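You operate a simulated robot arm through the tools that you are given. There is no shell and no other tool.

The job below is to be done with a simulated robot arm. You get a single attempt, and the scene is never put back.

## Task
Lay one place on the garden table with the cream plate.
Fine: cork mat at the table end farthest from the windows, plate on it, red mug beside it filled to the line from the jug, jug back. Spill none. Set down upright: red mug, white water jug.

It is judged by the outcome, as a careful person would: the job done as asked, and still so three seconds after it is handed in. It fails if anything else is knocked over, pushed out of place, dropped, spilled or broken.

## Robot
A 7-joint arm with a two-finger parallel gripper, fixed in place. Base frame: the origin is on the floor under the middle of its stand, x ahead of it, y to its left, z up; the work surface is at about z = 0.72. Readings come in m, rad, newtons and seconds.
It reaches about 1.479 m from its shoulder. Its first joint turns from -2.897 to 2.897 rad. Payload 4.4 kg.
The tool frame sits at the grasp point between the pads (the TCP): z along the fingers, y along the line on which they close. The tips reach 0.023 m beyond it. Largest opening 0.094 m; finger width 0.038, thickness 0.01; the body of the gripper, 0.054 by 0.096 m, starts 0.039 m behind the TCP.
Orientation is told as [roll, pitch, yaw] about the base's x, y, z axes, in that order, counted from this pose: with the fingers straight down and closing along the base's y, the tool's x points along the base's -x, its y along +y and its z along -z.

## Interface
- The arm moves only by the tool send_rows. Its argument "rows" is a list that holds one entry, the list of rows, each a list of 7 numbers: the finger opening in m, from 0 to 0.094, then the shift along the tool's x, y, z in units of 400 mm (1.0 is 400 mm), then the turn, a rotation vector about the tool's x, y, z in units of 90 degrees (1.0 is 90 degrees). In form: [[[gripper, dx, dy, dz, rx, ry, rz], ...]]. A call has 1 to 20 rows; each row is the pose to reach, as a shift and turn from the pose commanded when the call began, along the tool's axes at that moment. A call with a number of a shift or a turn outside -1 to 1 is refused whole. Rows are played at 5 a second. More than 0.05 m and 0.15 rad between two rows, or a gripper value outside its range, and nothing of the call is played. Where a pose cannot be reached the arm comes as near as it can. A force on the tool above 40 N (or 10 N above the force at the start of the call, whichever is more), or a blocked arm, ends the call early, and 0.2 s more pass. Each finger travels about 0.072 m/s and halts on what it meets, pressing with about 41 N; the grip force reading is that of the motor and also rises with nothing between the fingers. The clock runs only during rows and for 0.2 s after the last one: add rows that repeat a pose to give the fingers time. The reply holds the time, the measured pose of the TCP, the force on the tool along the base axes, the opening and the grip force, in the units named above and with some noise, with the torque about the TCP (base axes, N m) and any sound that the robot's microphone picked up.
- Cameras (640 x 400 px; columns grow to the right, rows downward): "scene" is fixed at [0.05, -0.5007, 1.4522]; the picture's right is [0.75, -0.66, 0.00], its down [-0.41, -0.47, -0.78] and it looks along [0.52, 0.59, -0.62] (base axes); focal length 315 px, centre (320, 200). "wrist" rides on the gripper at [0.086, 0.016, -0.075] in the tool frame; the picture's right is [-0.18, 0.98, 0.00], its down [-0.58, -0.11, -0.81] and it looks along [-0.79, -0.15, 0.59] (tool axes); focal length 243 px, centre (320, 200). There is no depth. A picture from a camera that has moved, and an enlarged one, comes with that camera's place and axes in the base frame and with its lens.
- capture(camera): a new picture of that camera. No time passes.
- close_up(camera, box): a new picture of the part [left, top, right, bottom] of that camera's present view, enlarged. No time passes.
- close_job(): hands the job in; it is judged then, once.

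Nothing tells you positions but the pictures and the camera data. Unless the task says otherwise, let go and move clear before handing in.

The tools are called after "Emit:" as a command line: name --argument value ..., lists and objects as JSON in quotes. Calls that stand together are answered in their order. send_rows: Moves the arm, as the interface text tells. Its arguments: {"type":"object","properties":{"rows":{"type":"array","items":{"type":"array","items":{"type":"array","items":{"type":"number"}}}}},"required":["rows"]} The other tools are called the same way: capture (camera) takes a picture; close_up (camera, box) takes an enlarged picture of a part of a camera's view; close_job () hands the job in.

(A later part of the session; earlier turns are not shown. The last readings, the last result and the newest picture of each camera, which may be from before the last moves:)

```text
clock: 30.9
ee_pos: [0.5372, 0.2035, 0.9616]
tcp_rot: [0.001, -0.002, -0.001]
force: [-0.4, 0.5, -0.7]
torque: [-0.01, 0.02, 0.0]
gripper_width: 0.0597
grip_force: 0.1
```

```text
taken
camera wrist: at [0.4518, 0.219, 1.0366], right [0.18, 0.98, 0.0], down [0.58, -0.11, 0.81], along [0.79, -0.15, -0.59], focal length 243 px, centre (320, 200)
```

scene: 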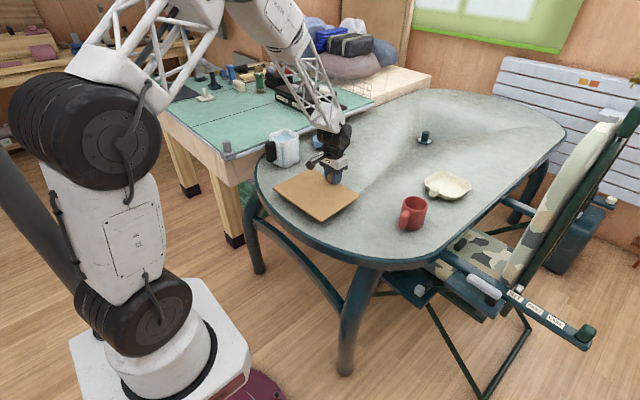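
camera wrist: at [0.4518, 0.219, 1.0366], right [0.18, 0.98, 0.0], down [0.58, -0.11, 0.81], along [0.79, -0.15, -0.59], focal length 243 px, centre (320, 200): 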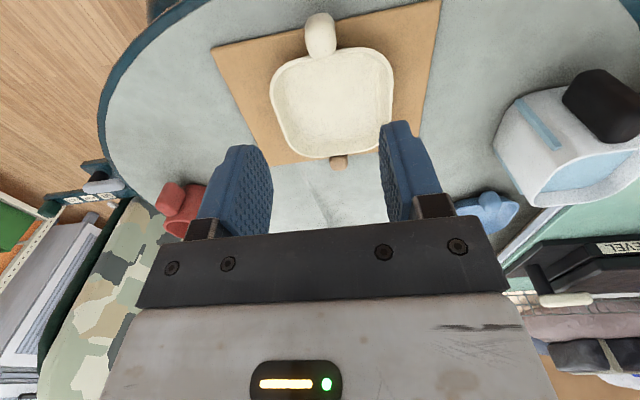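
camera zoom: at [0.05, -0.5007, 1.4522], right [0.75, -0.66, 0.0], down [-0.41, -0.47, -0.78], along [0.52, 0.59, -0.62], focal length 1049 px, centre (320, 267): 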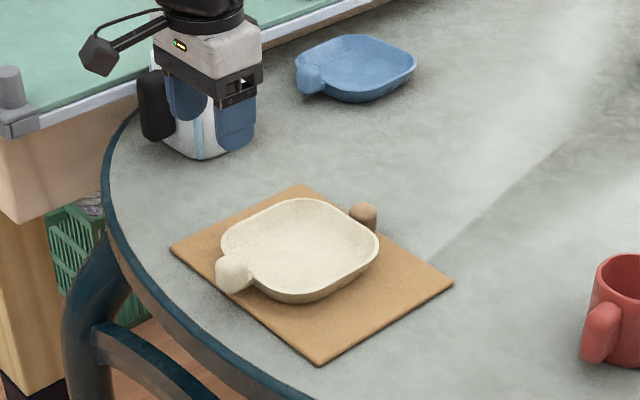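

The plate is on the mat, flat. The jug is now visible from this side, so I'll zoom in on it and recheck the plate and mug.

Emit:
close_up --camera "wrist" --box '[470, 50, 640, 230]'

Emit:
close_up --camera "wrist" --box '[200, 0, 450, 180]'

Emit:
close_up --camera "wrist" --box '[130, 160, 220, 250]'

```text
2.22 times, centred on (555, 140) of wrist
camera zoom: at [0.4518, 0.219, 1.0366], right [0.18, 0.98, 0.0], down [0.58, -0.11, 0.81], along [0.79, -0.15, -0.59], focal length 539 px, centre (-202, 333)
```

zoom: 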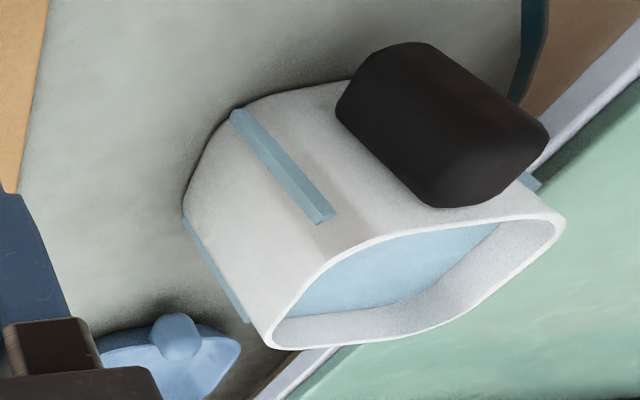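

```text
2.22 times, centred on (325, 90) of wrist
camera zoom: at [0.4518, 0.219, 1.0366], right [0.18, 0.98, 0.0], down [0.58, -0.11, 0.81], along [0.79, -0.15, -0.59], focal length 539 px, centre (309, 444)
```

zoom: 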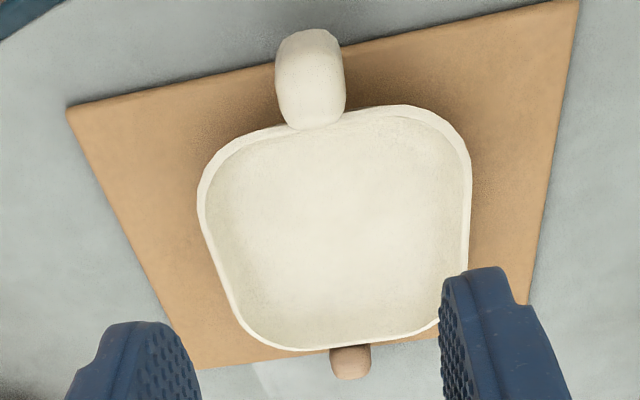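

```text
4.44 times, centred on (175, 205) of wrist
camera zoom: at [0.4518, 0.219, 1.0366], right [0.18, 0.98, 0.0], down [0.58, -0.11, 0.81], along [0.79, -0.15, -0.59], focal length 1078 px, centre (964, 178)
```

zoom: 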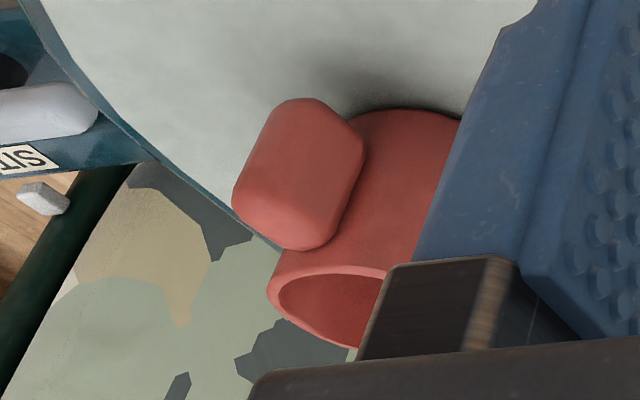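

The plate sits neatly beside the mat's knob. I'll move to look at the jug and its handle from the robot side, to measure the handle properly.

Emit:
send_rows --rows '[[[0.06, 0.009, 0.1, 0.0, 0, 0, 0], [0.06, 0.018, 0.2, 0.0, 0, 0, 0], [0.06, 0.027, 0.3, 0.01, 0, 0, 0], [0.06, 0.036, 0.4, 0.02, 0, 0, 0], [0.06, 0.045, 0.5, 0.04, 0, 0, 0], [0.06, 0.056, 0.6, 0.06, 0, 0, 0], [0.06, 0.067, 0.71, 0.075, 0, 0, 0], [0.06, 0.078, 0.816, 0.092, 0, 0, 0], [0.06, 0.078, 0.816, 0.092, 0, 0, 0]]]'

Emit:
capture --camera "wrist"

Emit:
close_up --camera "wrist" --box '[240, 100, 420, 230]'

Emit:
capture --camera "scene"

```text
clock: 32.9
ee_pos: [0.5066, 0.528, 0.9242]
tcp_rot: [0.0, -0.002, 0.001]
force: [0.0, -0.6, -0.4]
torque: [-0.01, 0.02, 0.0]
gripper_width: 0.0601
grip_force: 0.0
```

```text
taken
camera wrist: at [0.4207, 0.5446, 0.9992], right [0.18, 0.98, 0.0], down [0.58, -0.11, 0.81], along [0.79, -0.15, -0.59], focal length 243 px, centre (320, 200)
```

wrist: 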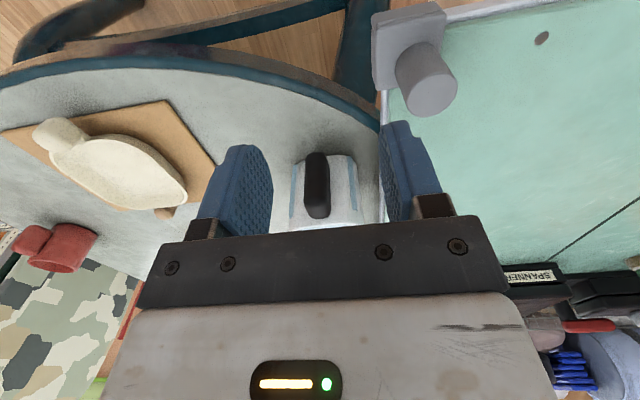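

```text
3.08 times, centred on (330, 165) of wrist
camera zoom: at [0.4207, 0.5446, 0.9992], right [0.18, 0.98, 0.0], down [0.58, -0.11, 0.81], along [0.79, -0.15, -0.59], focal length 746 px, centre (289, 308)
```

zoom: 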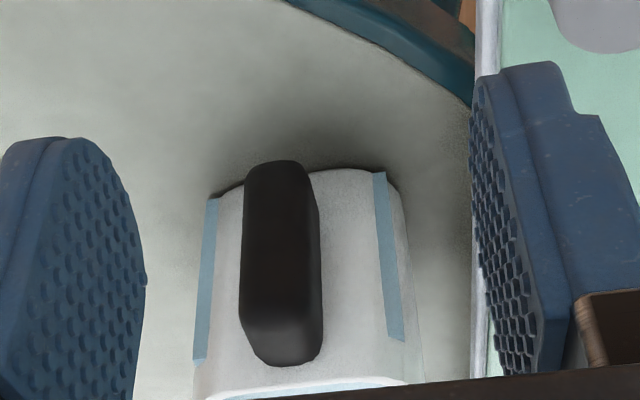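

```text
taken
```

scene: 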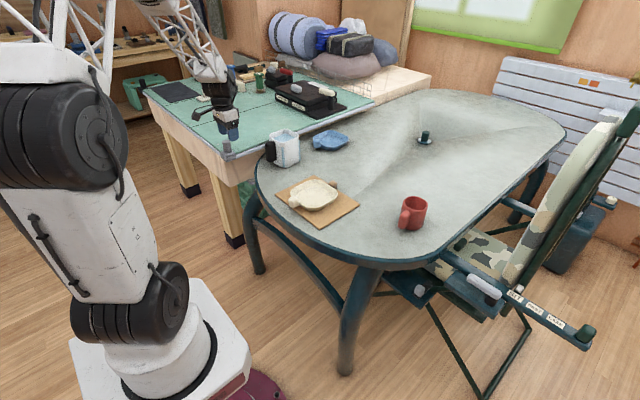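

The jug spans about x 0.685–0.79, y 0.455–0.55, rim z≈0.845, with its handle (3 cm wide) at x≈0.643–0.672, y≈0.499. Before moving the mug I'll look straight down into it to find the fill line.

Emit:
send_rows --rows '[[[0.06, 0, 0, -0.12, 0, 0, 0], [0.06, -0.05, -0.1, -0.2, 0, 0, 0], [0.06, -0.1, -0.2, -0.24, 0, 0, 0], [0.06, -0.15, -0.3, -0.24, 0, 0, 0], [0.06, -0.2, -0.4, -0.24, 0, 0, 0], [0.06, -0.25, -0.5, -0.24, 0, 0, 0], [0.06, -0.3, -0.6, -0.24, 0, 0, 0], [0.06, -0.35, -0.7, -0.24, 0, 0, 0], [0.06, -0.4, -0.7925, -0.24, 0, 0, 0]]]'

Emit:
send_rows --rows '[[[0.06, -0.05, -0.1, 0, 0, 0, 0], [0.06, -0.1, -0.2, 0, 0, 0, 0], [0.06, -0.15, -0.3, 0, 0, 0, 0], [0.06, -0.2, -0.4, 0, 0, 0, 0], [0.06, -0.25, -0.5, 0, 0, 0, 0], [0.06, -0.3, -0.6, 0, 0, 0, 0], [0.06, -0.35, -0.7, 0, 0, 0, 0], [0.06, -0.4, -0.7925, 0, 0, 0, 0], [0.06, -0.4, -0.7925, 0, 0, 0, 0]]]'

Emit:
capture --camera "wrist"

Emit:
close_up --camera "wrist" --box '[270, 0, 370, 100]'

```text
refused: row 2 steps farther than a row can; nothing moved
```

```text
clock: 34.9
ee_pos: [0.6671, 0.2103, 0.924]
tcp_rot: [0.0, -0.001, 0.0]
force: [-0.6, -0.2, 0.1]
torque: [0.01, -0.01, 0.05]
gripper_width: 0.0599
grip_force: 0.1
```

```text
taken
camera wrist: at [0.5812, 0.2255, 0.9985], right [0.18, 0.98, 0.0], down [0.58, -0.11, 0.81], along [0.79, -0.15, -0.59], focal length 243 px, centre (320, 200)
```

wrist: 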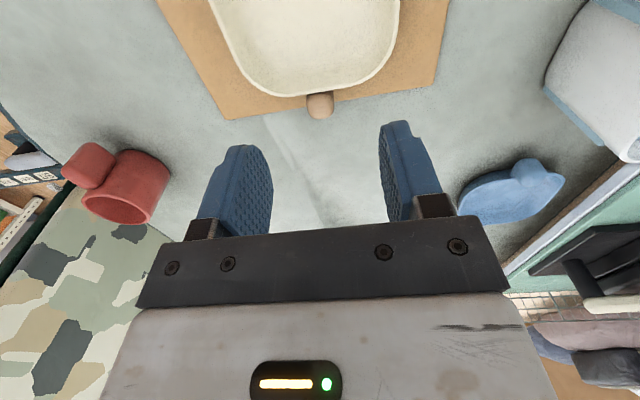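

```text
4.00 times, centred on (320, 50) of wrist
camera zoom: at [0.5812, 0.2255, 0.9985], right [0.18, 0.98, 0.0], down [0.58, -0.11, 0.81], along [0.79, -0.15, -0.59], focal length 970 px, centre (320, 800)
```

zoom: 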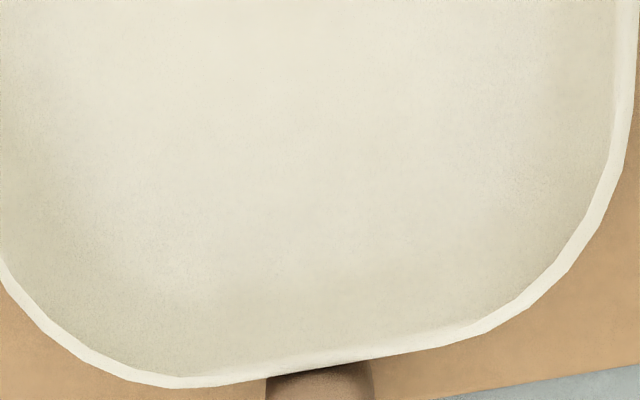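

The first of those two calls was refused for a step that was too long, and the second moved safely at height. I'll continue to above the mug.

Emit:
send_rows --rows '[[[0.06, -0.05, -0.099, -0.03, 0, 0, 0], [0.06, -0.099, -0.198, -0.06, 0, 0, 0], [0.06, -0.149, -0.296, -0.09, 0, 0, 0], [0.06, -0.199, -0.395, -0.12, 0, 0, 0], [0.06, -0.248, -0.494, -0.15, 0, 0, 0], [0.06, -0.298, -0.592, -0.18, 0, 0, 0], [0.06, -0.348, -0.691, -0.21, 0, 0, 0], [0.06, -0.3975, -0.79, -0.24, 0, 0, 0], [0.06, -0.3975, -0.79, -0.24, 0, 0, 0]]]'

Emit:
close_up --camera "wrist" --box '[250, 0, 390, 90]'

```text
clock: 36.9
ee_pos: [0.825, -0.105, 1.0191]
tcp_rot: [0.0, -0.002, 0.0]
force: [0.3, -0.9, -0.1]
torque: [0.0, -0.02, -0.02]
gripper_width: 0.0598
grip_force: 0.2
```

```text
4.44 times, centred on (320, 45) of wrist
camera zoom: at [0.7383, -0.0887, 1.0938], right [0.18, 0.98, 0.0], down [0.58, -0.11, 0.81], along [0.79, -0.15, -0.59], focal length 1078 px, centre (320, 889)
```

zoom: 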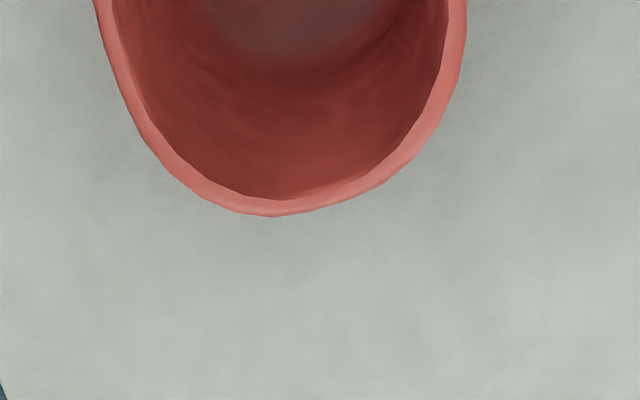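

The mug falls at the image's top edge. I'll pitch the hand a bit so the camera looks nearly straight down into it.

Emit:
send_rows --rows '[[[0.06, 0, 0, 0, 0, 0.0849, 0], [0.06, 0, 0, 0, 0, 0.1698, 0], [0.06, 0, 0, 0, 0, 0.2546, 0], [0.06, 0, 0, 0, 0, 0.2546, 0]]]'

Emit:
capture --camera "wrist"

Emit:
close_up --camera "wrist" --box '[250, 20, 410, 140]'

```text
clock: 37.9
ee_pos: [0.8251, -0.103, 1.021]
tcp_rot: [0.0, 0.4, -0.001]
force: [-0.7, -0.3, -0.6]
torque: [-0.01, -0.03, -0.04]
gripper_width: 0.0598
grip_force: 0.0
```

```text
taken
camera wrist: at [0.7749, -0.0881, 1.1222], right [0.17, 0.98, -0.07], down [0.85, -0.11, 0.52], along [0.5, -0.15, -0.85], focal length 243 px, centre (320, 200)
```

wrist: 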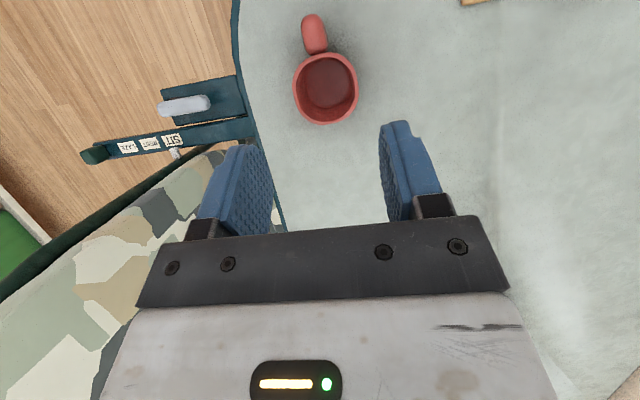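

```text
3.33 times, centred on (330, 80) of wrist
camera zoom: at [0.7749, -0.0881, 1.1222], right [0.17, 0.98, -0.07], down [0.85, -0.11, 0.52], along [0.5, -0.15, -0.85], focal length 809 px, centre (287, 600)
```

zoom: 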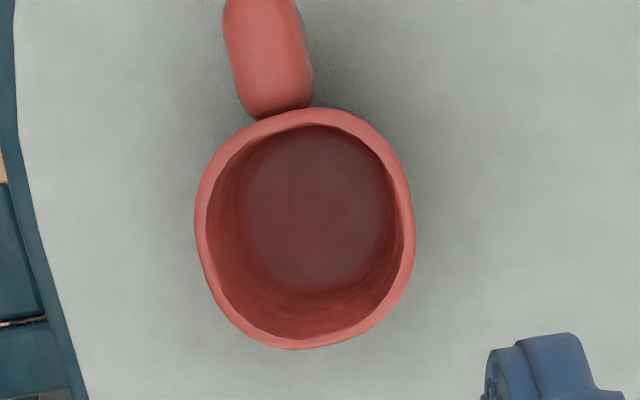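

Emit:
close_up --camera "wrist" --box '[288, 45, 364, 130]'

Emit:
close_up --camera "scene" --box '[398, 190, 432, 234]'

```text
4.71 times, centred on (326, 88) of wrist
camera zoom: at [0.7749, -0.0881, 1.1222], right [0.17, 0.98, -0.07], down [0.85, -0.11, 0.52], along [0.5, -0.15, -0.85], focal length 1142 px, centre (292, 729)
```

zoom: 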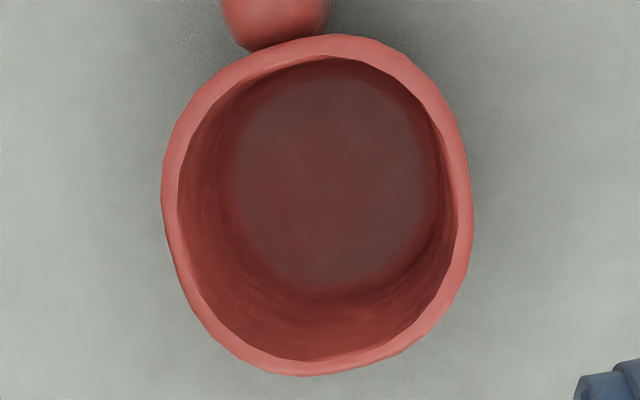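

```text
9.09 times, centred on (415, 212) of scene
camera zoom: at [0.05, -0.5007, 1.4522], right [0.75, -0.66, 0.0], down [-0.41, -0.47, -0.78], along [0.52, 0.59, -0.62], focal length 2860 px, centre (-544, 91)
```

zoom: 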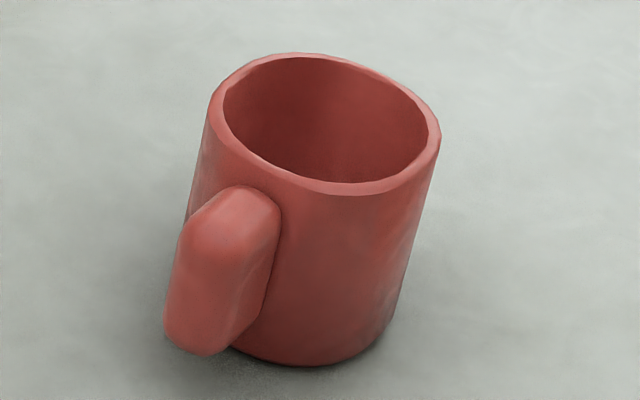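

No line is visible on any inner wall from here, so it may be on the outside, away from the cameras. I'll level the hand first, then pick the mug up by its handle (about x 0.731–0.772, y -0.1155, z 0.742–0.795) and turn it to check.

Emit:
send_rows --rows '[[[0.06, 0, 0, 0, 0, -0.0849, 0], [0.06, 0, 0, 0, 0, -0.1698, 0], [0.06, 0, 0, 0, 0, -0.2546, 0], [0.06, 0, 0, 0, 0, -0.2546, 0]]]'

```text
clock: 38.9
ee_pos: [0.8262, -0.1053, 1.0205]
tcp_rot: [0.0, -0.004, -0.001]
force: [0.9, 0.2, -0.3]
torque: [-0.02, 0.0, -0.02]
gripper_width: 0.0602
grip_force: 0.0
```

Emit:
send_rows --rows '[[[0.06, 0.0466, -0.006, 0.09, 0, 0, 0], [0.06, 0.0933, -0.0125, 0.18, 0, 0, 0], [0.06, 0.14, -0.019, 0.27, 0, 0, 0], [0.06, 0.1865, -0.025, 0.36, 0, 0, 0], [0.06, 0.1865, -0.025, 0.4, 0, 0, 0], [0.06, 0.1865, -0.025, 0.4, 0, 0, 0]]]'

Emit:
capture --camera "wrist"

Emit:
close_up --camera "scene" --box '[370, 140, 470, 240]'

```text
clock: 40.2
ee_pos: [0.7508, -0.115, 0.86]
tcp_rot: [0.0, -0.001, 0.001]
force: [0.5, -1.1, -0.4]
torque: [0.02, 0.02, 0.01]
gripper_width: 0.06
grip_force: 0.1
```

```text
taken
camera wrist: at [0.6646, -0.099, 0.9348], right [0.18, 0.98, 0.0], down [0.58, -0.11, 0.81], along [0.79, -0.15, -0.59], focal length 243 px, centre (320, 200)
```

wrist: 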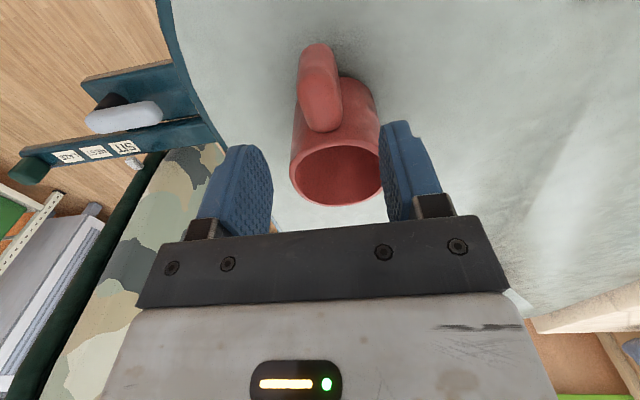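

```text
4.00 times, centred on (420, 190) of scene
camera zoom: at [0.05, -0.5007, 1.4522], right [0.75, -0.66, 0.0], down [-0.41, -0.47, -0.78], along [0.52, 0.59, -0.62], focal length 1259 px, centre (-80, 240)
```

zoom: 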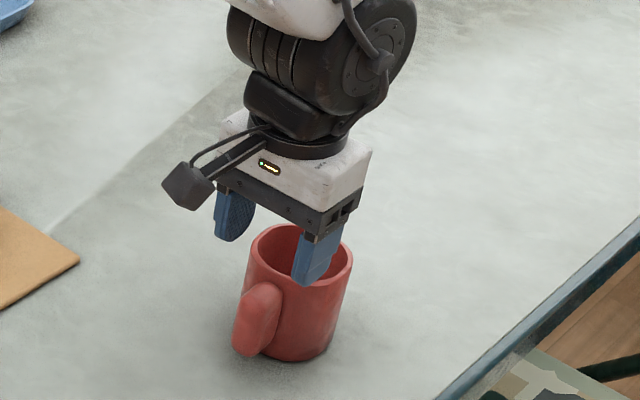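

The handle is centred between the fingers. I'll lower around it and close.

Emit:
send_rows --rows '[[[0.06, 0.007, -0.002, 0.05, 0, 0, 0], [0.06, 0.007, -0.002, 0.1, 0, 0, 0], [0.06, 0.007, -0.002, 0.15, 0, 0, 0], [0.06, 0.007, -0.002, 0.192, 0, 0, 0], [0.06, 0.007, -0.002, 0.192, 0, 0, 0], [0.04, 0.007, -0.002, 0.192, 0, 0, 0], [0.02, 0.007, -0.002, 0.192, 0, 0, 0], [0.0, 0.007, -0.002, 0.192, 0, 0, 0], [0.0, 0.007, -0.002, 0.192, 0, 0, 0], [0.0, 0.007, -0.002, 0.192, 0, 0, 0]]]'

Emit:
capture --camera "wrist"

Emit:
close_up --camera "scene" --box '[370, 140, 470, 240]'

```text
clock: 42.5
ee_pos: [0.7495, -0.1145, 0.7847]
tcp_rot: [0.001, -0.001, 0.001]
force: [0.5, 0.2, -0.1]
torque: [0.0, 0.08, 0.02]
gripper_width: 0.0259
grip_force: 41.1
```

```text
taken
camera wrist: at [0.6629, -0.0995, 0.8588], right [0.18, 0.98, 0.0], down [0.58, -0.11, 0.81], along [0.79, -0.15, -0.59], focal length 243 px, centre (320, 200)
```

wrist: 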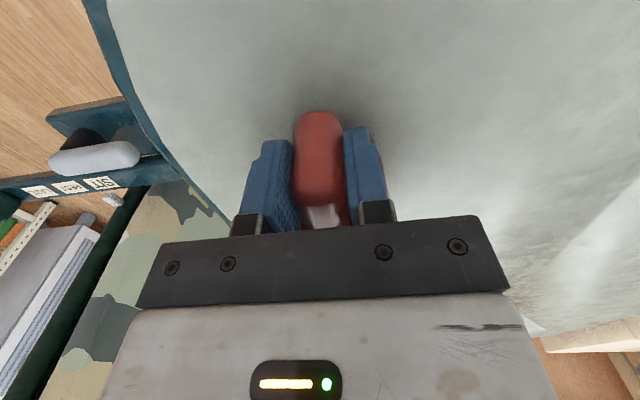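

```text
4.00 times, centred on (420, 190) of scene
camera zoom: at [0.05, -0.5007, 1.4522], right [0.75, -0.66, 0.0], down [-0.41, -0.47, -0.78], along [0.52, 0.59, -0.62], focal length 1259 px, centre (-80, 240)
```

zoom: 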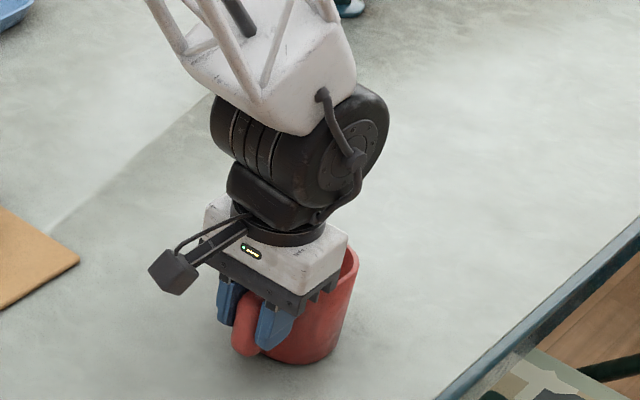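

The handle is gripped (0.026 m). I'll lift the empty mug straight up and check it hangs upright.

Emit:
send_rows --rows '[[[0.0, 0, 0, -0.02, 0, 0, 0], [0.0, 0, 0, -0.06, 0, 0, 0], [0.0, 0, 0, -0.12, 0, 0, 0], [0.0, 0, 0, -0.18, 0, 0, 0], [0.0, 0, 0, -0.24, 0, 0, 0], [0.0, 0, 0, -0.3, 0, 0, 0], [0.0, 0, 0, -0.3, 0, 0, 0]]]'

Emit:
close_up --camera "scene" --box '[370, 100, 490, 220]'

```text
clock: 44.0
ee_pos: [0.7486, -0.1157, 0.9051]
tcp_rot: [0.0, -0.002, 0.0]
force: [-0.5, 0.9, -1.6]
torque: [0.0, 0.03, -0.03]
gripper_width: 0.0255
grip_force: 41.6
```

```text
3.33 times, centred on (430, 160) of scene
camera zoom: at [0.05, -0.5007, 1.4522], right [0.75, -0.66, 0.0], down [-0.41, -0.47, -0.78], along [0.52, 0.59, -0.62], focal length 1049 px, centre (-47, 333)
```

zoom: 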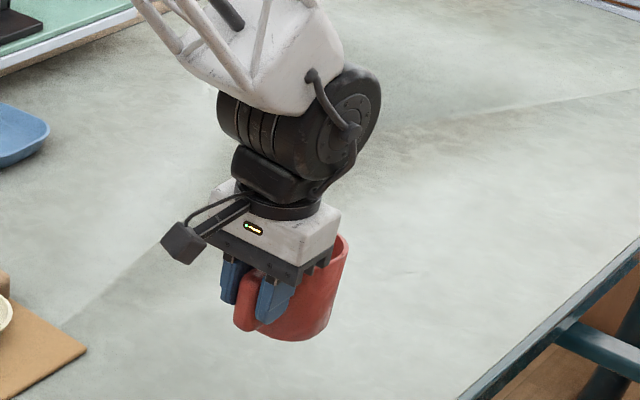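

It lifts cleanly and upright. While it's in the air I'll turn it 90° so the scene camera sees the sides that were hidden.

Emit:
send_rows --rows '[[[0.0, 0, 0, 0, 0, 0, 0.09], [0.0, 0, 0, 0, 0, 0, 0.18], [0.0, 0, 0, 0, 0, 0, 0.27], [0.0, 0, 0, 0, 0, 0, 0.36], [0.0, 0, 0, 0, 0, 0, 0.45], [0.0, 0, 0, 0, 0, 0, 0.54], [0.0, 0, 0, 0, 0, 0, 0.63], [0.0, 0, 0, 0, 0, 0, 0.72], [0.0, 0, 0, 0, 0, 0, 0.81], [0.0, 0, 0, 0, 0, 0, 0.9], [0.0, 0, 0, 0, 0, 0, 0.99], [0.0, 0, 0, 0, 0, 0, 0.99]]]'

Emit:
close_up --camera "scene" --box '[370, 100, 490, 220]'

Emit:
capture --camera "wrist"

```text
clock: 46.6
ee_pos: [0.7484, -0.1156, 0.904]
tcp_rot: [0.003, 0.0, -1.556]
force: [0.1, 0.1, -2.0]
torque: [0.03, 0.0, 0.02]
gripper_width: 0.0257
grip_force: 41.2
```

```text
3.33 times, centred on (430, 160) of scene
camera zoom: at [0.05, -0.5007, 1.4522], right [0.75, -0.66, 0.0], down [-0.41, -0.47, -0.78], along [0.52, 0.59, -0.62], focal length 1049 px, centre (-47, 333)
```

zoom: 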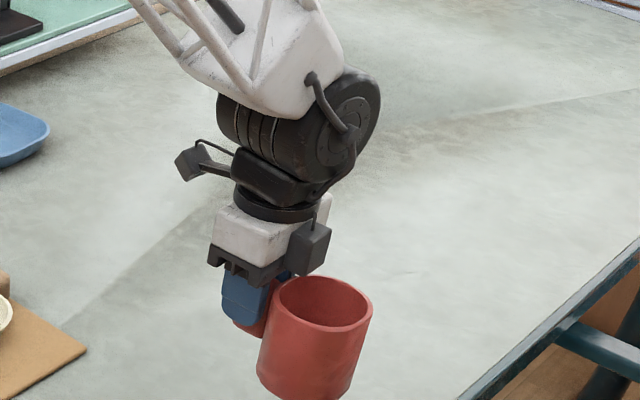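

```text
taken
camera wrist: at [0.7642, -0.029, 0.9784], right [0.99, -0.17, 0.0], down [-0.1, -0.58, 0.81], along [-0.14, -0.79, -0.59], focal length 243 px, centre (320, 200)
```

wrist: 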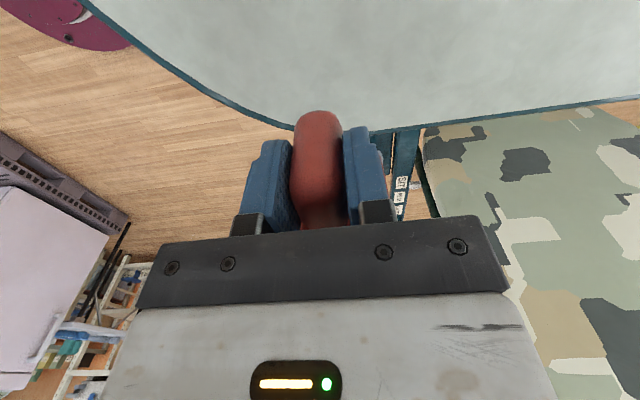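

Emit:
close_up --camera "scene" --box '[390, 140, 450, 225]'

Emit:
close_up --camera "scene" --box '[415, 175, 455, 220]'

```text
4.71 times, centred on (420, 182) of scene
camera zoom: at [0.05, -0.5007, 1.4522], right [0.75, -0.66, 0.0], down [-0.41, -0.47, -0.78], along [0.52, 0.59, -0.62], focal length 1481 px, centre (-151, 282)
```

zoom: 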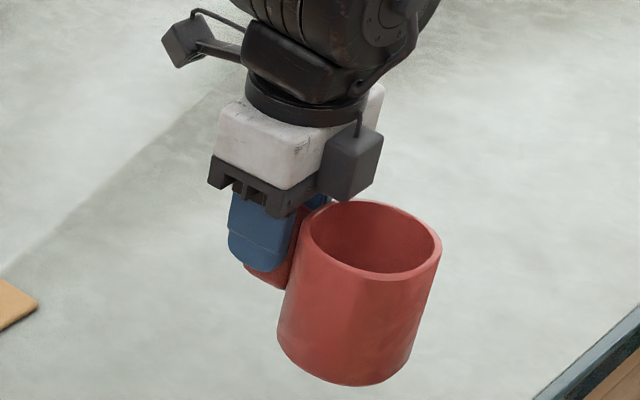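

```text
8.89 times, centred on (435, 198) of scene
camera zoom: at [0.05, -0.5007, 1.4522], right [0.75, -0.66, 0.0], down [-0.41, -0.47, -0.78], along [0.52, 0.59, -0.62], focal length 2797 px, centre (-702, 222)
```

zoom: 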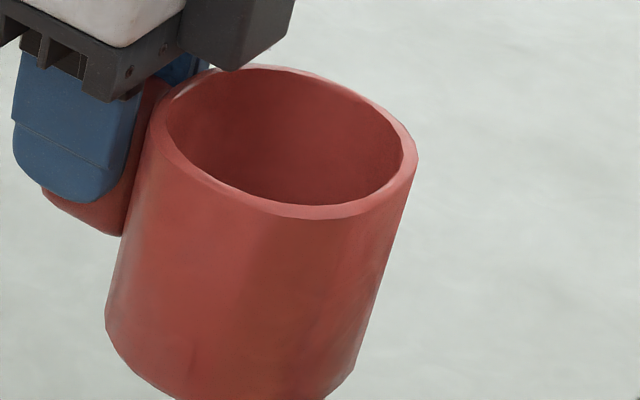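

Emit:
close_up --camera "scene" --box '[424, 180, 446, 202]'

Emit:
close_up --camera "scene" --box '[426, 195, 450, 220]'

```text
16.00 times, centred on (435, 191) of scene
camera zoom: at [0.05, -0.5007, 1.4522], right [0.75, -0.66, 0.0], down [-0.41, -0.47, -0.78], along [0.52, 0.59, -0.62], focal length 5034 px, centre (-1520, 344)
```

zoom: 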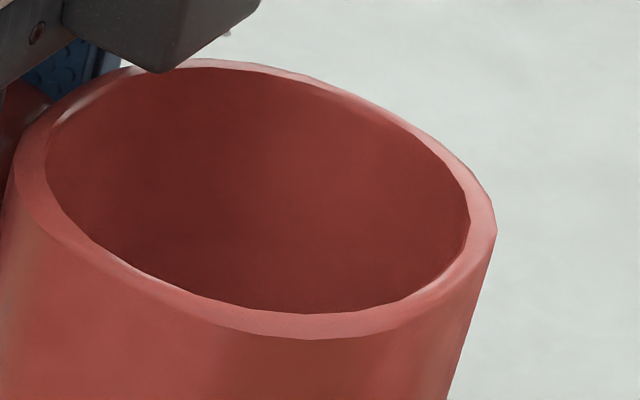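

```text
16.00 times, centred on (438, 208) of scene
camera zoom: at [0.05, -0.5007, 1.4522], right [0.75, -0.66, 0.0], down [-0.41, -0.47, -0.78], along [0.52, 0.59, -0.62], focal length 5034 px, centre (-1568, 80)
```

zoom: 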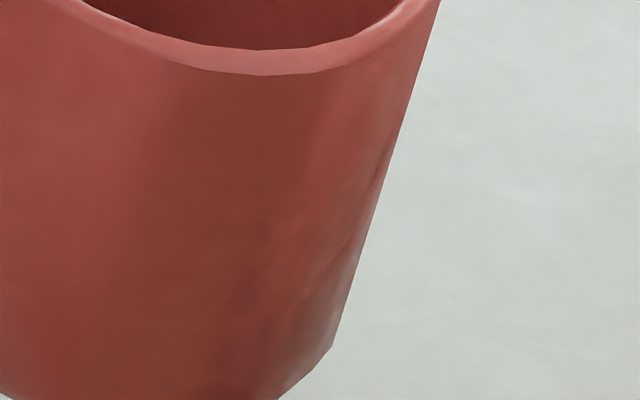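

No mark is visible on these sides either. I'll turn the mug back, set it beside the mat, and later check its +y face from the mat side.

Emit:
send_rows --rows '[[[0.0, 0, 0, 0, 0, 0, -0.09], [0.0, 0, 0, 0, 0, 0, -0.18], [0.0, 0, 0, 0, 0, 0, -0.27], [0.0, 0, 0, 0, 0, 0, -0.36], [0.0, 0, 0, 0, 0, 0, -0.45], [0.0, 0, 0, 0, 0, 0, -0.54], [0.0, 0, 0, 0, 0, 0, -0.63], [0.0, 0, 0, 0, 0, 0, -0.72], [0.0, 0, 0, 0, 0, 0, -0.81], [0.0, 0, 0, 0, 0, 0, -0.9], [0.0, 0, 0, 0, 0, 0, -0.99], [0.0, 0, 0, 0, 0, 0, -0.99]]]'

```text
clock: 49.2
ee_pos: [0.75, -0.1139, 0.9027]
tcp_rot: [0.0, -0.001, 0.003]
force: [-0.5, -1.0, -1.0]
torque: [0.01, 0.05, -0.01]
gripper_width: 0.0255
grip_force: 41.2
```

I'll turn it the other way too, to see the one remaining side before setting it down.

Emit:
send_rows --rows '[[[0.0, 0, 0, 0, 0, 0, -0.09], [0.0, 0, 0, 0, 0, 0, -0.18], [0.0, 0, 0, 0, 0, 0, -0.27], [0.0, 0, 0, 0, 0, 0, -0.36], [0.0, 0, 0, 0, 0, 0, -0.45], [0.0, 0, 0, 0, 0, 0, -0.54], [0.0, 0, 0, 0, 0, 0, -0.63], [0.0, 0, 0, 0, 0, 0, -0.72], [0.0, 0, 0, 0, 0, 0, -0.81], [0.0, 0, 0, 0, 0, 0, -0.9], [0.0, 0, 0, 0, 0, 0, -0.99], [0.0, 0, 0, 0, 0, 0, -0.99]]]'

Emit:
close_up --camera "scene" --box '[370, 100, 490, 220]'

Emit:
close_up --camera "scene" --box '[388, 150, 438, 200]'

```text
clock: 51.9
ee_pos: [0.7494, -0.1154, 0.9042]
tcp_rot: [-0.003, 0.0, 1.557]
force: [1.0, 0.2, -0.8]
torque: [-0.07, 0.04, 0.02]
gripper_width: 0.0257
grip_force: 41.2
```

```text
3.33 times, centred on (430, 160) of scene
camera zoom: at [0.05, -0.5007, 1.4522], right [0.75, -0.66, 0.0], down [-0.41, -0.47, -0.78], along [0.52, 0.59, -0.62], focal length 1049 px, centre (-47, 333)
```

zoom: 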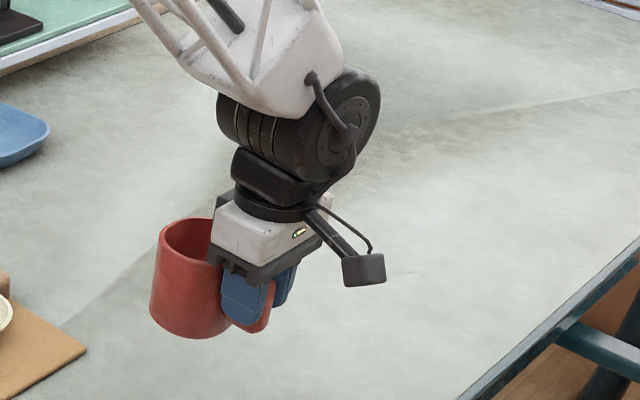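

```text
8.00 times, centred on (413, 175) of scene
camera zoom: at [0.05, -0.5007, 1.4522], right [0.75, -0.66, 0.0], down [-0.41, -0.47, -0.78], along [0.52, 0.59, -0.62], focal length 2517 px, centre (-424, 400)
```

zoom: 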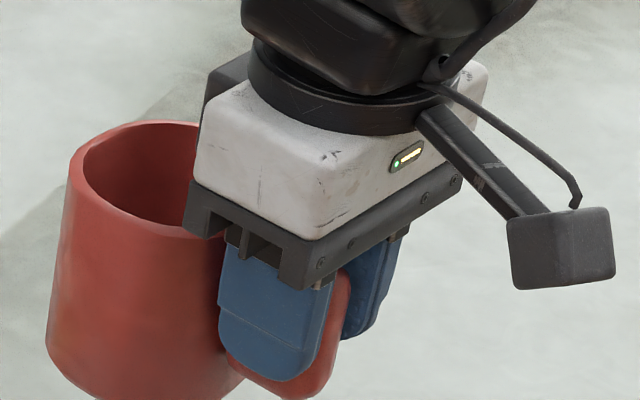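

Emit:
close_up --camera "scene" --box '[392, 160, 408, 180]'

Emit:
close_up --camera "scene" --box '[390, 170, 412, 205]'

```text
16.00 times, centred on (400, 170) of scene
camera zoom: at [0.05, -0.5007, 1.4522], right [0.75, -0.66, 0.0], down [-0.41, -0.47, -0.78], along [0.52, 0.59, -0.62], focal length 5034 px, centre (-960, 680)
```

zoom: 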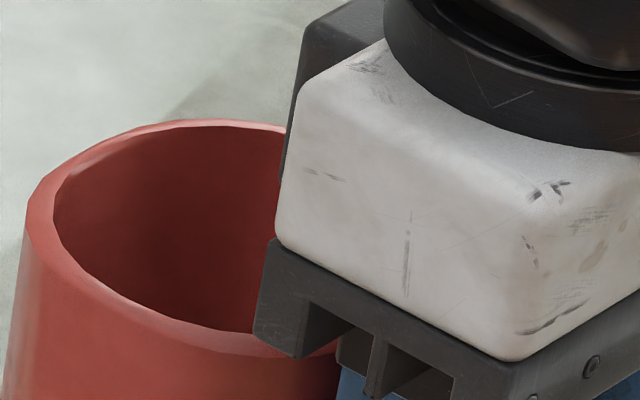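

```text
11.43 times, centred on (401, 188) of scene
camera zoom: at [0.05, -0.5007, 1.4522], right [0.75, -0.66, 0.0], down [-0.41, -0.47, -0.78], along [0.52, 0.59, -0.62], focal length 3596 px, centre (-606, 343)
```

zoom: 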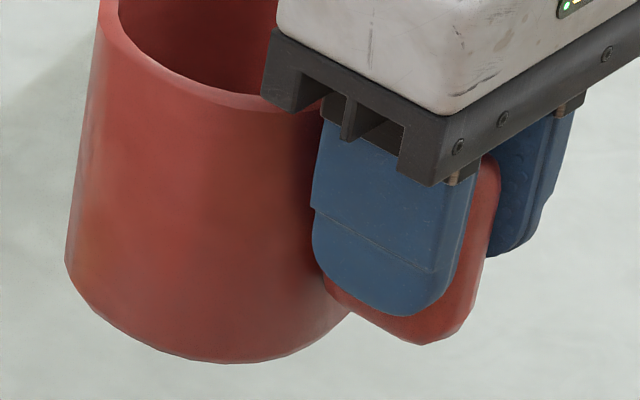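

There's no obvious mark on the outside. I'll turn back to the original heading, then carry the mug to its place beside the mat.

Emit:
send_rows --rows '[[[0.0, 0, 0, 0, 0, 0, 0.09], [0.0, 0, 0, 0, 0, 0, 0.18], [0.0, 0, 0, 0, 0, 0, 0.27], [0.0, 0, 0, 0, 0, 0, 0.36], [0.0, 0, 0, 0, 0, 0, 0.45], [0.0, 0, 0, 0, 0, 0, 0.54], [0.0, 0, 0, 0, 0, 0, 0.63], [0.0, 0, 0, 0, 0, 0, 0.72], [0.0, 0, 0, 0, 0, 0, 0.81], [0.0, 0, 0, 0, 0, 0, 0.9], [0.0, 0, 0, 0, 0, 0, 0.99], [0.0, 0, 0, 0, 0, 0, 0.99]]]'

```text
clock: 54.5
ee_pos: [0.7484, -0.1156, 0.9028]
tcp_rot: [0.001, -0.002, -0.001]
force: [0.0, -0.6, -1.5]
torque: [0.01, 0.05, 0.02]
gripper_width: 0.0257
grip_force: 41.2
```

Emit:
send_rows --rows '[[[0.0, 0.05, 0.048, 0, 0, 0, 0], [0.0, 0.11, 0.106, 0, 0, 0, 0], [0.0, 0.17, 0.164, 0, 0, 0, 0], [0.0, 0.23, 0.222, 0, 0, 0, 0], [0.0, 0.2975, 0.2865, 0.03, 0, 0, 0], [0.0, 0.2975, 0.2865, 0.1, 0, 0, 0], [0.0, 0.2975, 0.2865, 0.17, 0, 0, 0], [0.0, 0.2975, 0.2865, 0.23, 0, 0, 0], [0.0, 0.2975, 0.2865, 0.265, 0, 0, 0], [0.0, 0.2975, 0.2865, 0.285, 0, 0, 0], [0.0, 0.2975, 0.2865, 0.285, 0, 0, 0]]]'

Emit:
close_up --camera "scene" --box '[280, 140, 440, 260]'

```text
clock: 56.9
ee_pos: [0.6293, -0.0, 0.7895]
tcp_rot: [-0.001, -0.001, 0.0]
force: [-0.7, -0.4, -1.0]
torque: [0.01, 0.06, -0.02]
gripper_width: 0.0258
grip_force: 41.5
```

```text
3.33 times, centred on (360, 200) of scene
camera zoom: at [0.05, -0.5007, 1.4522], right [0.75, -0.66, 0.0], down [-0.41, -0.47, -0.78], along [0.52, 0.59, -0.62], focal length 1049 px, centre (187, 200)
```

zoom: 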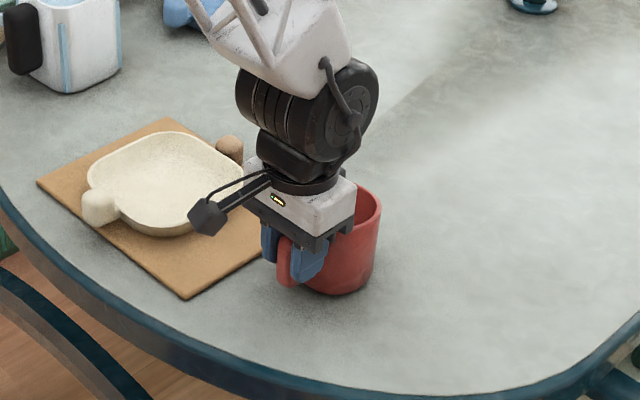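

The mug is just above the table beside the mat. I'll lower the last few millimetres gently.

Emit:
send_rows --rows '[[[0.0, 0, 0, 0.004, 0, 0, 0], [0.0, 0, 0, 0.008, 0, 0, 0], [0.0, 0, 0, 0.011, 0, 0, 0], [0.0, 0, 0, 0.013, 0, 0, 0], [0.0, 0, 0, 0.013, 0, 0, 0]]]'

```text
clock: 58.0
ee_pos: [0.6301, 0.0001, 0.7843]
tcp_rot: [0.0, -0.002, 0.0]
force: [0.9, 0.5, -0.3]
torque: [-0.02, 0.02, 0.03]
gripper_width: 0.0258
grip_force: 41.2
```

Emit:
send_rows --rows '[[[0.0, 0, 0, 0.002, 0, 0, 0], [0.0, 0, 0, 0.003, 0, 0, 0], [0.0, 0, 0, 0.003, 0, 0, 0]]]'

```text
clock: 58.9
ee_pos: [0.6308, 0.0003, 0.7834]
tcp_rot: [0.003, -0.004, 0.0]
force: [-7.9, -1.0, 37.6]
torque: [-0.06, -0.29, -0.02]
gripper_width: 0.0259
grip_force: 41.2
```

It's in firm contact. I'll relieve the pressure, open, and rise straight up.

Emit:
send_rows --rows '[[[0.0, 0, 0, -0.0025, 0, 0, 0], [0.0, 0, 0, -0.0025, 0, 0, 0], [0.03, 0, 0, -0.0025, 0, 0, 0], [0.045, 0, 0, -0.0025, 0, 0, 0], [0.055, 0, 0, -0.0025, 0, 0, 0], [0.055, 0, 0, -0.0025, 0, 0, 0], [0.055, 0, 0, -0.05, 0, 0, 0], [0.055, 0, 0, -0.13, 0, 0, 0], [0.055, 0, 0, -0.23, 0, 0, 0], [0.055, 0, 0, -0.34, 0, 0, 0], [0.055, 0, 0, -0.45, 0, 0, 0], [0.055, 0, 0, -0.45, 0, 0, 0]]]'

Emit:
close_up --camera "scene" --box '[260, 130, 440, 260]'

Emit:
capture --camera "wrist"

```text
clock: 61.5
ee_pos: [0.6286, -0.0025, 0.9632]
tcp_rot: [-0.001, -0.001, 0.001]
force: [-0.2, 0.4, 0.1]
torque: [0.03, -0.02, -0.02]
gripper_width: 0.055
grip_force: 0.0
```

```text
3.08 times, centred on (350, 195) of scene
camera zoom: at [0.05, -0.5007, 1.4522], right [0.75, -0.66, 0.0], down [-0.41, -0.47, -0.78], along [0.52, 0.59, -0.62], focal length 968 px, centre (228, 215)
```

zoom: 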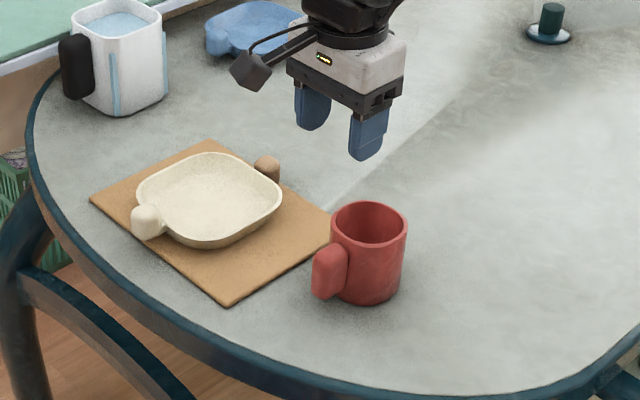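

```text
taken
camera wrist: at [0.5424, 0.0131, 1.0384], right [0.18, 0.98, 0.0], down [0.58, -0.11, 0.81], along [0.79, -0.15, -0.59], focal length 243 px, centre (320, 200)
```

wrist: 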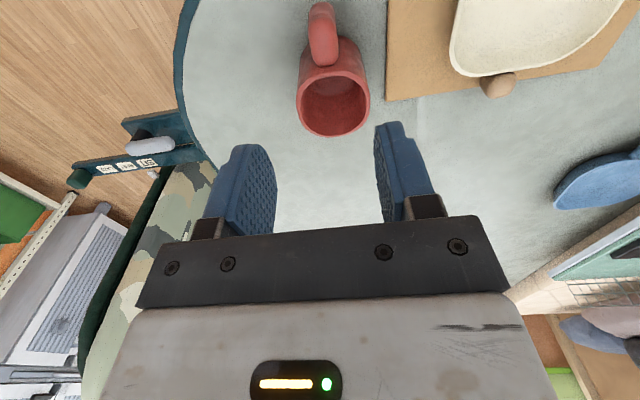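

The mug stands upright at about (0.692, 0.002), just beside the mat. I'll look hard inside it for a fill line.

Emit:
close_up --camera "wrist" --box '[298, 68, 374, 140]'

Emit:
close_up --camera "scene" --box '[350, 188, 386, 224]'

Emit:
close_up --camera "scene" --box '[354, 190, 372, 206]'

```text
5.56 times, centred on (336, 104) of wrist
camera zoom: at [0.5424, 0.0131, 1.0384], right [0.18, 0.98, 0.0], down [0.58, -0.11, 0.81], along [0.79, -0.15, -0.59], focal length 1348 px, centre (231, 733)
```

zoom: 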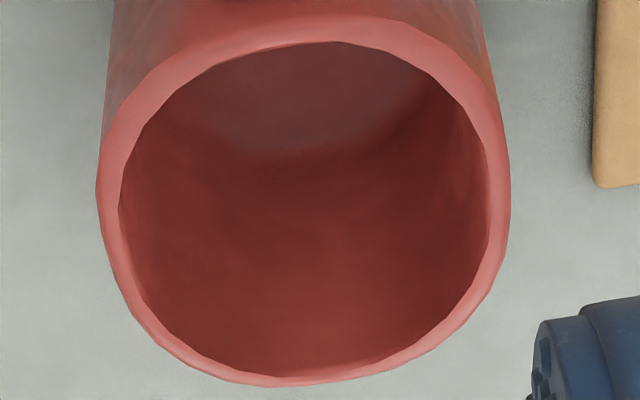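

```text
11.11 times, centred on (368, 206) of scene
camera zoom: at [0.05, -0.5007, 1.4522], right [0.75, -0.66, 0.0], down [-0.41, -0.47, -0.78], along [0.52, 0.59, -0.62], focal length 3496 px, centre (-213, 133)
```

zoom: 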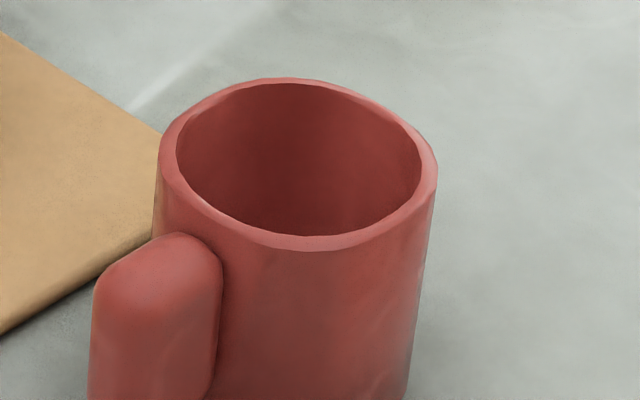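

```text
16.00 times, centred on (363, 198) of scene
camera zoom: at [0.05, -0.5007, 1.4522], right [0.75, -0.66, 0.0], down [-0.41, -0.47, -0.78], along [0.52, 0.59, -0.62], focal length 5034 px, centre (-368, 232)
```

zoom: 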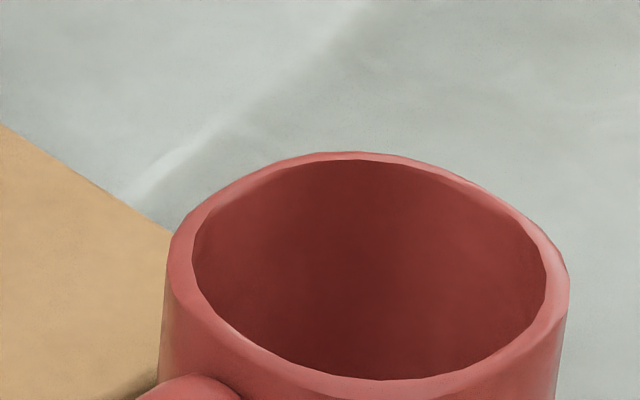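

Emit:
close_up --camera "wrist" --box '[305, 88, 365, 136]'

Emit:
close_up --camera "wrist" --box '[318, 100, 348, 136]'

Emit:
close_up --camera "wrist" --box '[300, 72, 325, 122]'

Emit:
close_up --camera "wrist" --box '[345, 72, 370, 122]'

```text
8.33 times, centred on (335, 112) of wrist
camera zoom: at [0.5424, 0.0131, 1.0384], right [0.18, 0.98, 0.0], down [0.58, -0.11, 0.81], along [0.79, -0.15, -0.59], focal length 2022 px, centre (195, 933)
```

zoom: 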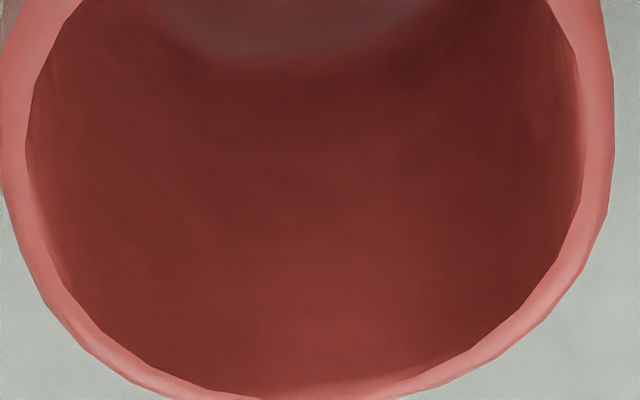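

```text
11.11 times, centred on (333, 118) of wrist
camera zoom: at [0.5424, 0.0131, 1.0384], right [0.18, 0.98, 0.0], down [0.58, -0.11, 0.81], along [0.79, -0.15, -0.59], focal length 2696 px, centre (176, 1111)
```

zoom: 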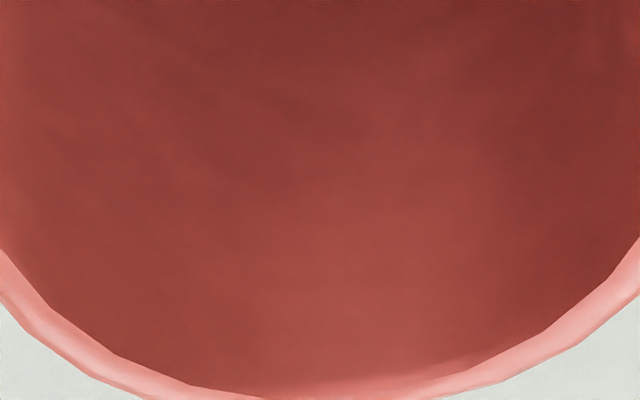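

```text
8.00 times, centred on (312, 97) of wrist
camera zoom: at [0.5424, 0.0131, 1.0384], right [0.18, 0.98, 0.0], down [0.58, -0.11, 0.81], along [0.79, -0.15, -0.59], focal length 1941 px, centre (380, 1024)
```

zoom: 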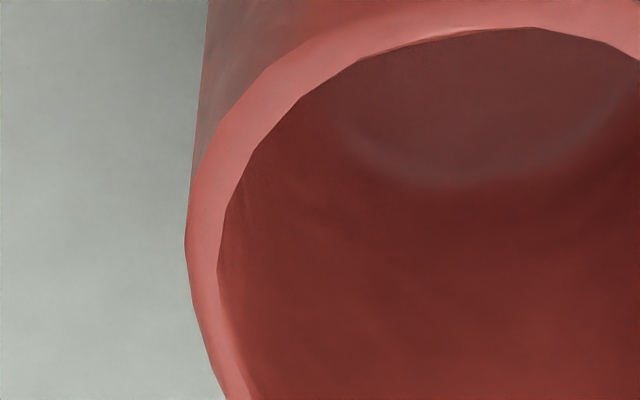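

```text
8.00 times, centred on (358, 97) of wrist
camera zoom: at [0.5424, 0.0131, 1.0384], right [0.18, 0.98, 0.0], down [0.58, -0.11, 0.81], along [0.79, -0.15, -0.59], focal length 1941 px, centre (20, 1024)
```

zoom: 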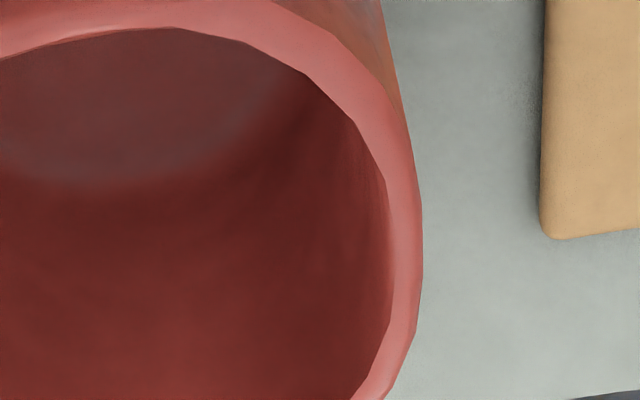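

I can't make out a printed line yet; it may show once water rises, so I'll pour slowly and check often. Now I'm heading to the jug, first across at a safe height.

Emit:
send_rows --rows '[[[0.06, 0.01, 0.1, 0, 0, 0, 0], [0.06, 0.02, 0.21, 0, 0, 0, 0], [0.06, 0.03, 0.32, 0, 0, 0, 0], [0.06, 0.04, 0.43, 0, 0, 0, 0], [0.06, 0.055, 0.54, 0, 0, 0, 0], [0.06, 0.065, 0.65, 0, 0, 0, 0], [0.06, 0.075, 0.75, 0, 0, 0, 0], [0.06, 0.075, 0.75, 0, 0, 0, 0]]]'

```text
clock: 63.2
ee_pos: [0.6, 0.2992, 0.9631]
tcp_rot: [0.002, -0.002, -0.002]
force: [-0.2, 0.7, 0.1]
torque: [0.03, -0.01, 0.01]
gripper_width: 0.0599
grip_force: 0.1
```

Emit:
send_rows --rows '[[[0.06, 0.02, 0.08, 0.0, 0, -0.08, 0], [0.06, 0.04, 0.17, 0.0, 0, -0.16, 0], [0.06, 0.06, 0.26, 0.02, 0, -0.25, 0], [0.06, 0.08, 0.34, 0.06, 0, -0.34, 0], [0.06, 0.1, 0.42, 0.11, 0, -0.42, 0], [0.06, 0.1225, 0.5, 0.1575, 0, -0.5, 0], [0.06, 0.1225, 0.5, 0.1575, 0, -0.5, 0], [0.06, 0.1225, 0.5, 0.1575, 0, -0.5, 0]]]'

Emit:
capture --camera "wrist"

Emit:
close_up --camera "scene" --box '[200, 80, 360, 200]'

```text
clock: 65.0
ee_pos: [0.5498, 0.5004, 0.8985]
tcp_rot: [-0.001, -0.786, -0.001]
force: [0.1, 0.0, 0.3]
torque: [0.0, -0.01, 0.01]
gripper_width: 0.0597
grip_force: 0.1
```

```text
taken
camera wrist: at [0.4367, 0.5162, 0.89], right [0.13, 0.98, 0.13], down [-0.16, -0.11, 0.98], along [0.98, -0.15, 0.14], focal length 243 px, centre (320, 200)
```

wrist: 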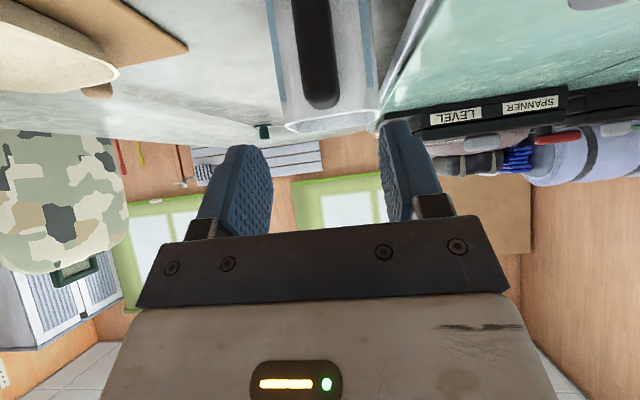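

```text
3.33 times, centred on (280, 140) of scene
camera zoom: at [0.05, -0.5007, 1.4522], right [0.75, -0.66, 0.0], down [-0.41, -0.47, -0.78], along [0.52, 0.59, -0.62], focal length 1049 px, centre (453, 400)
```

zoom: 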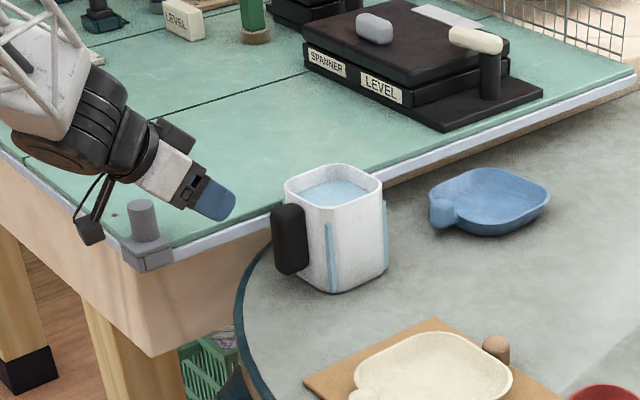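

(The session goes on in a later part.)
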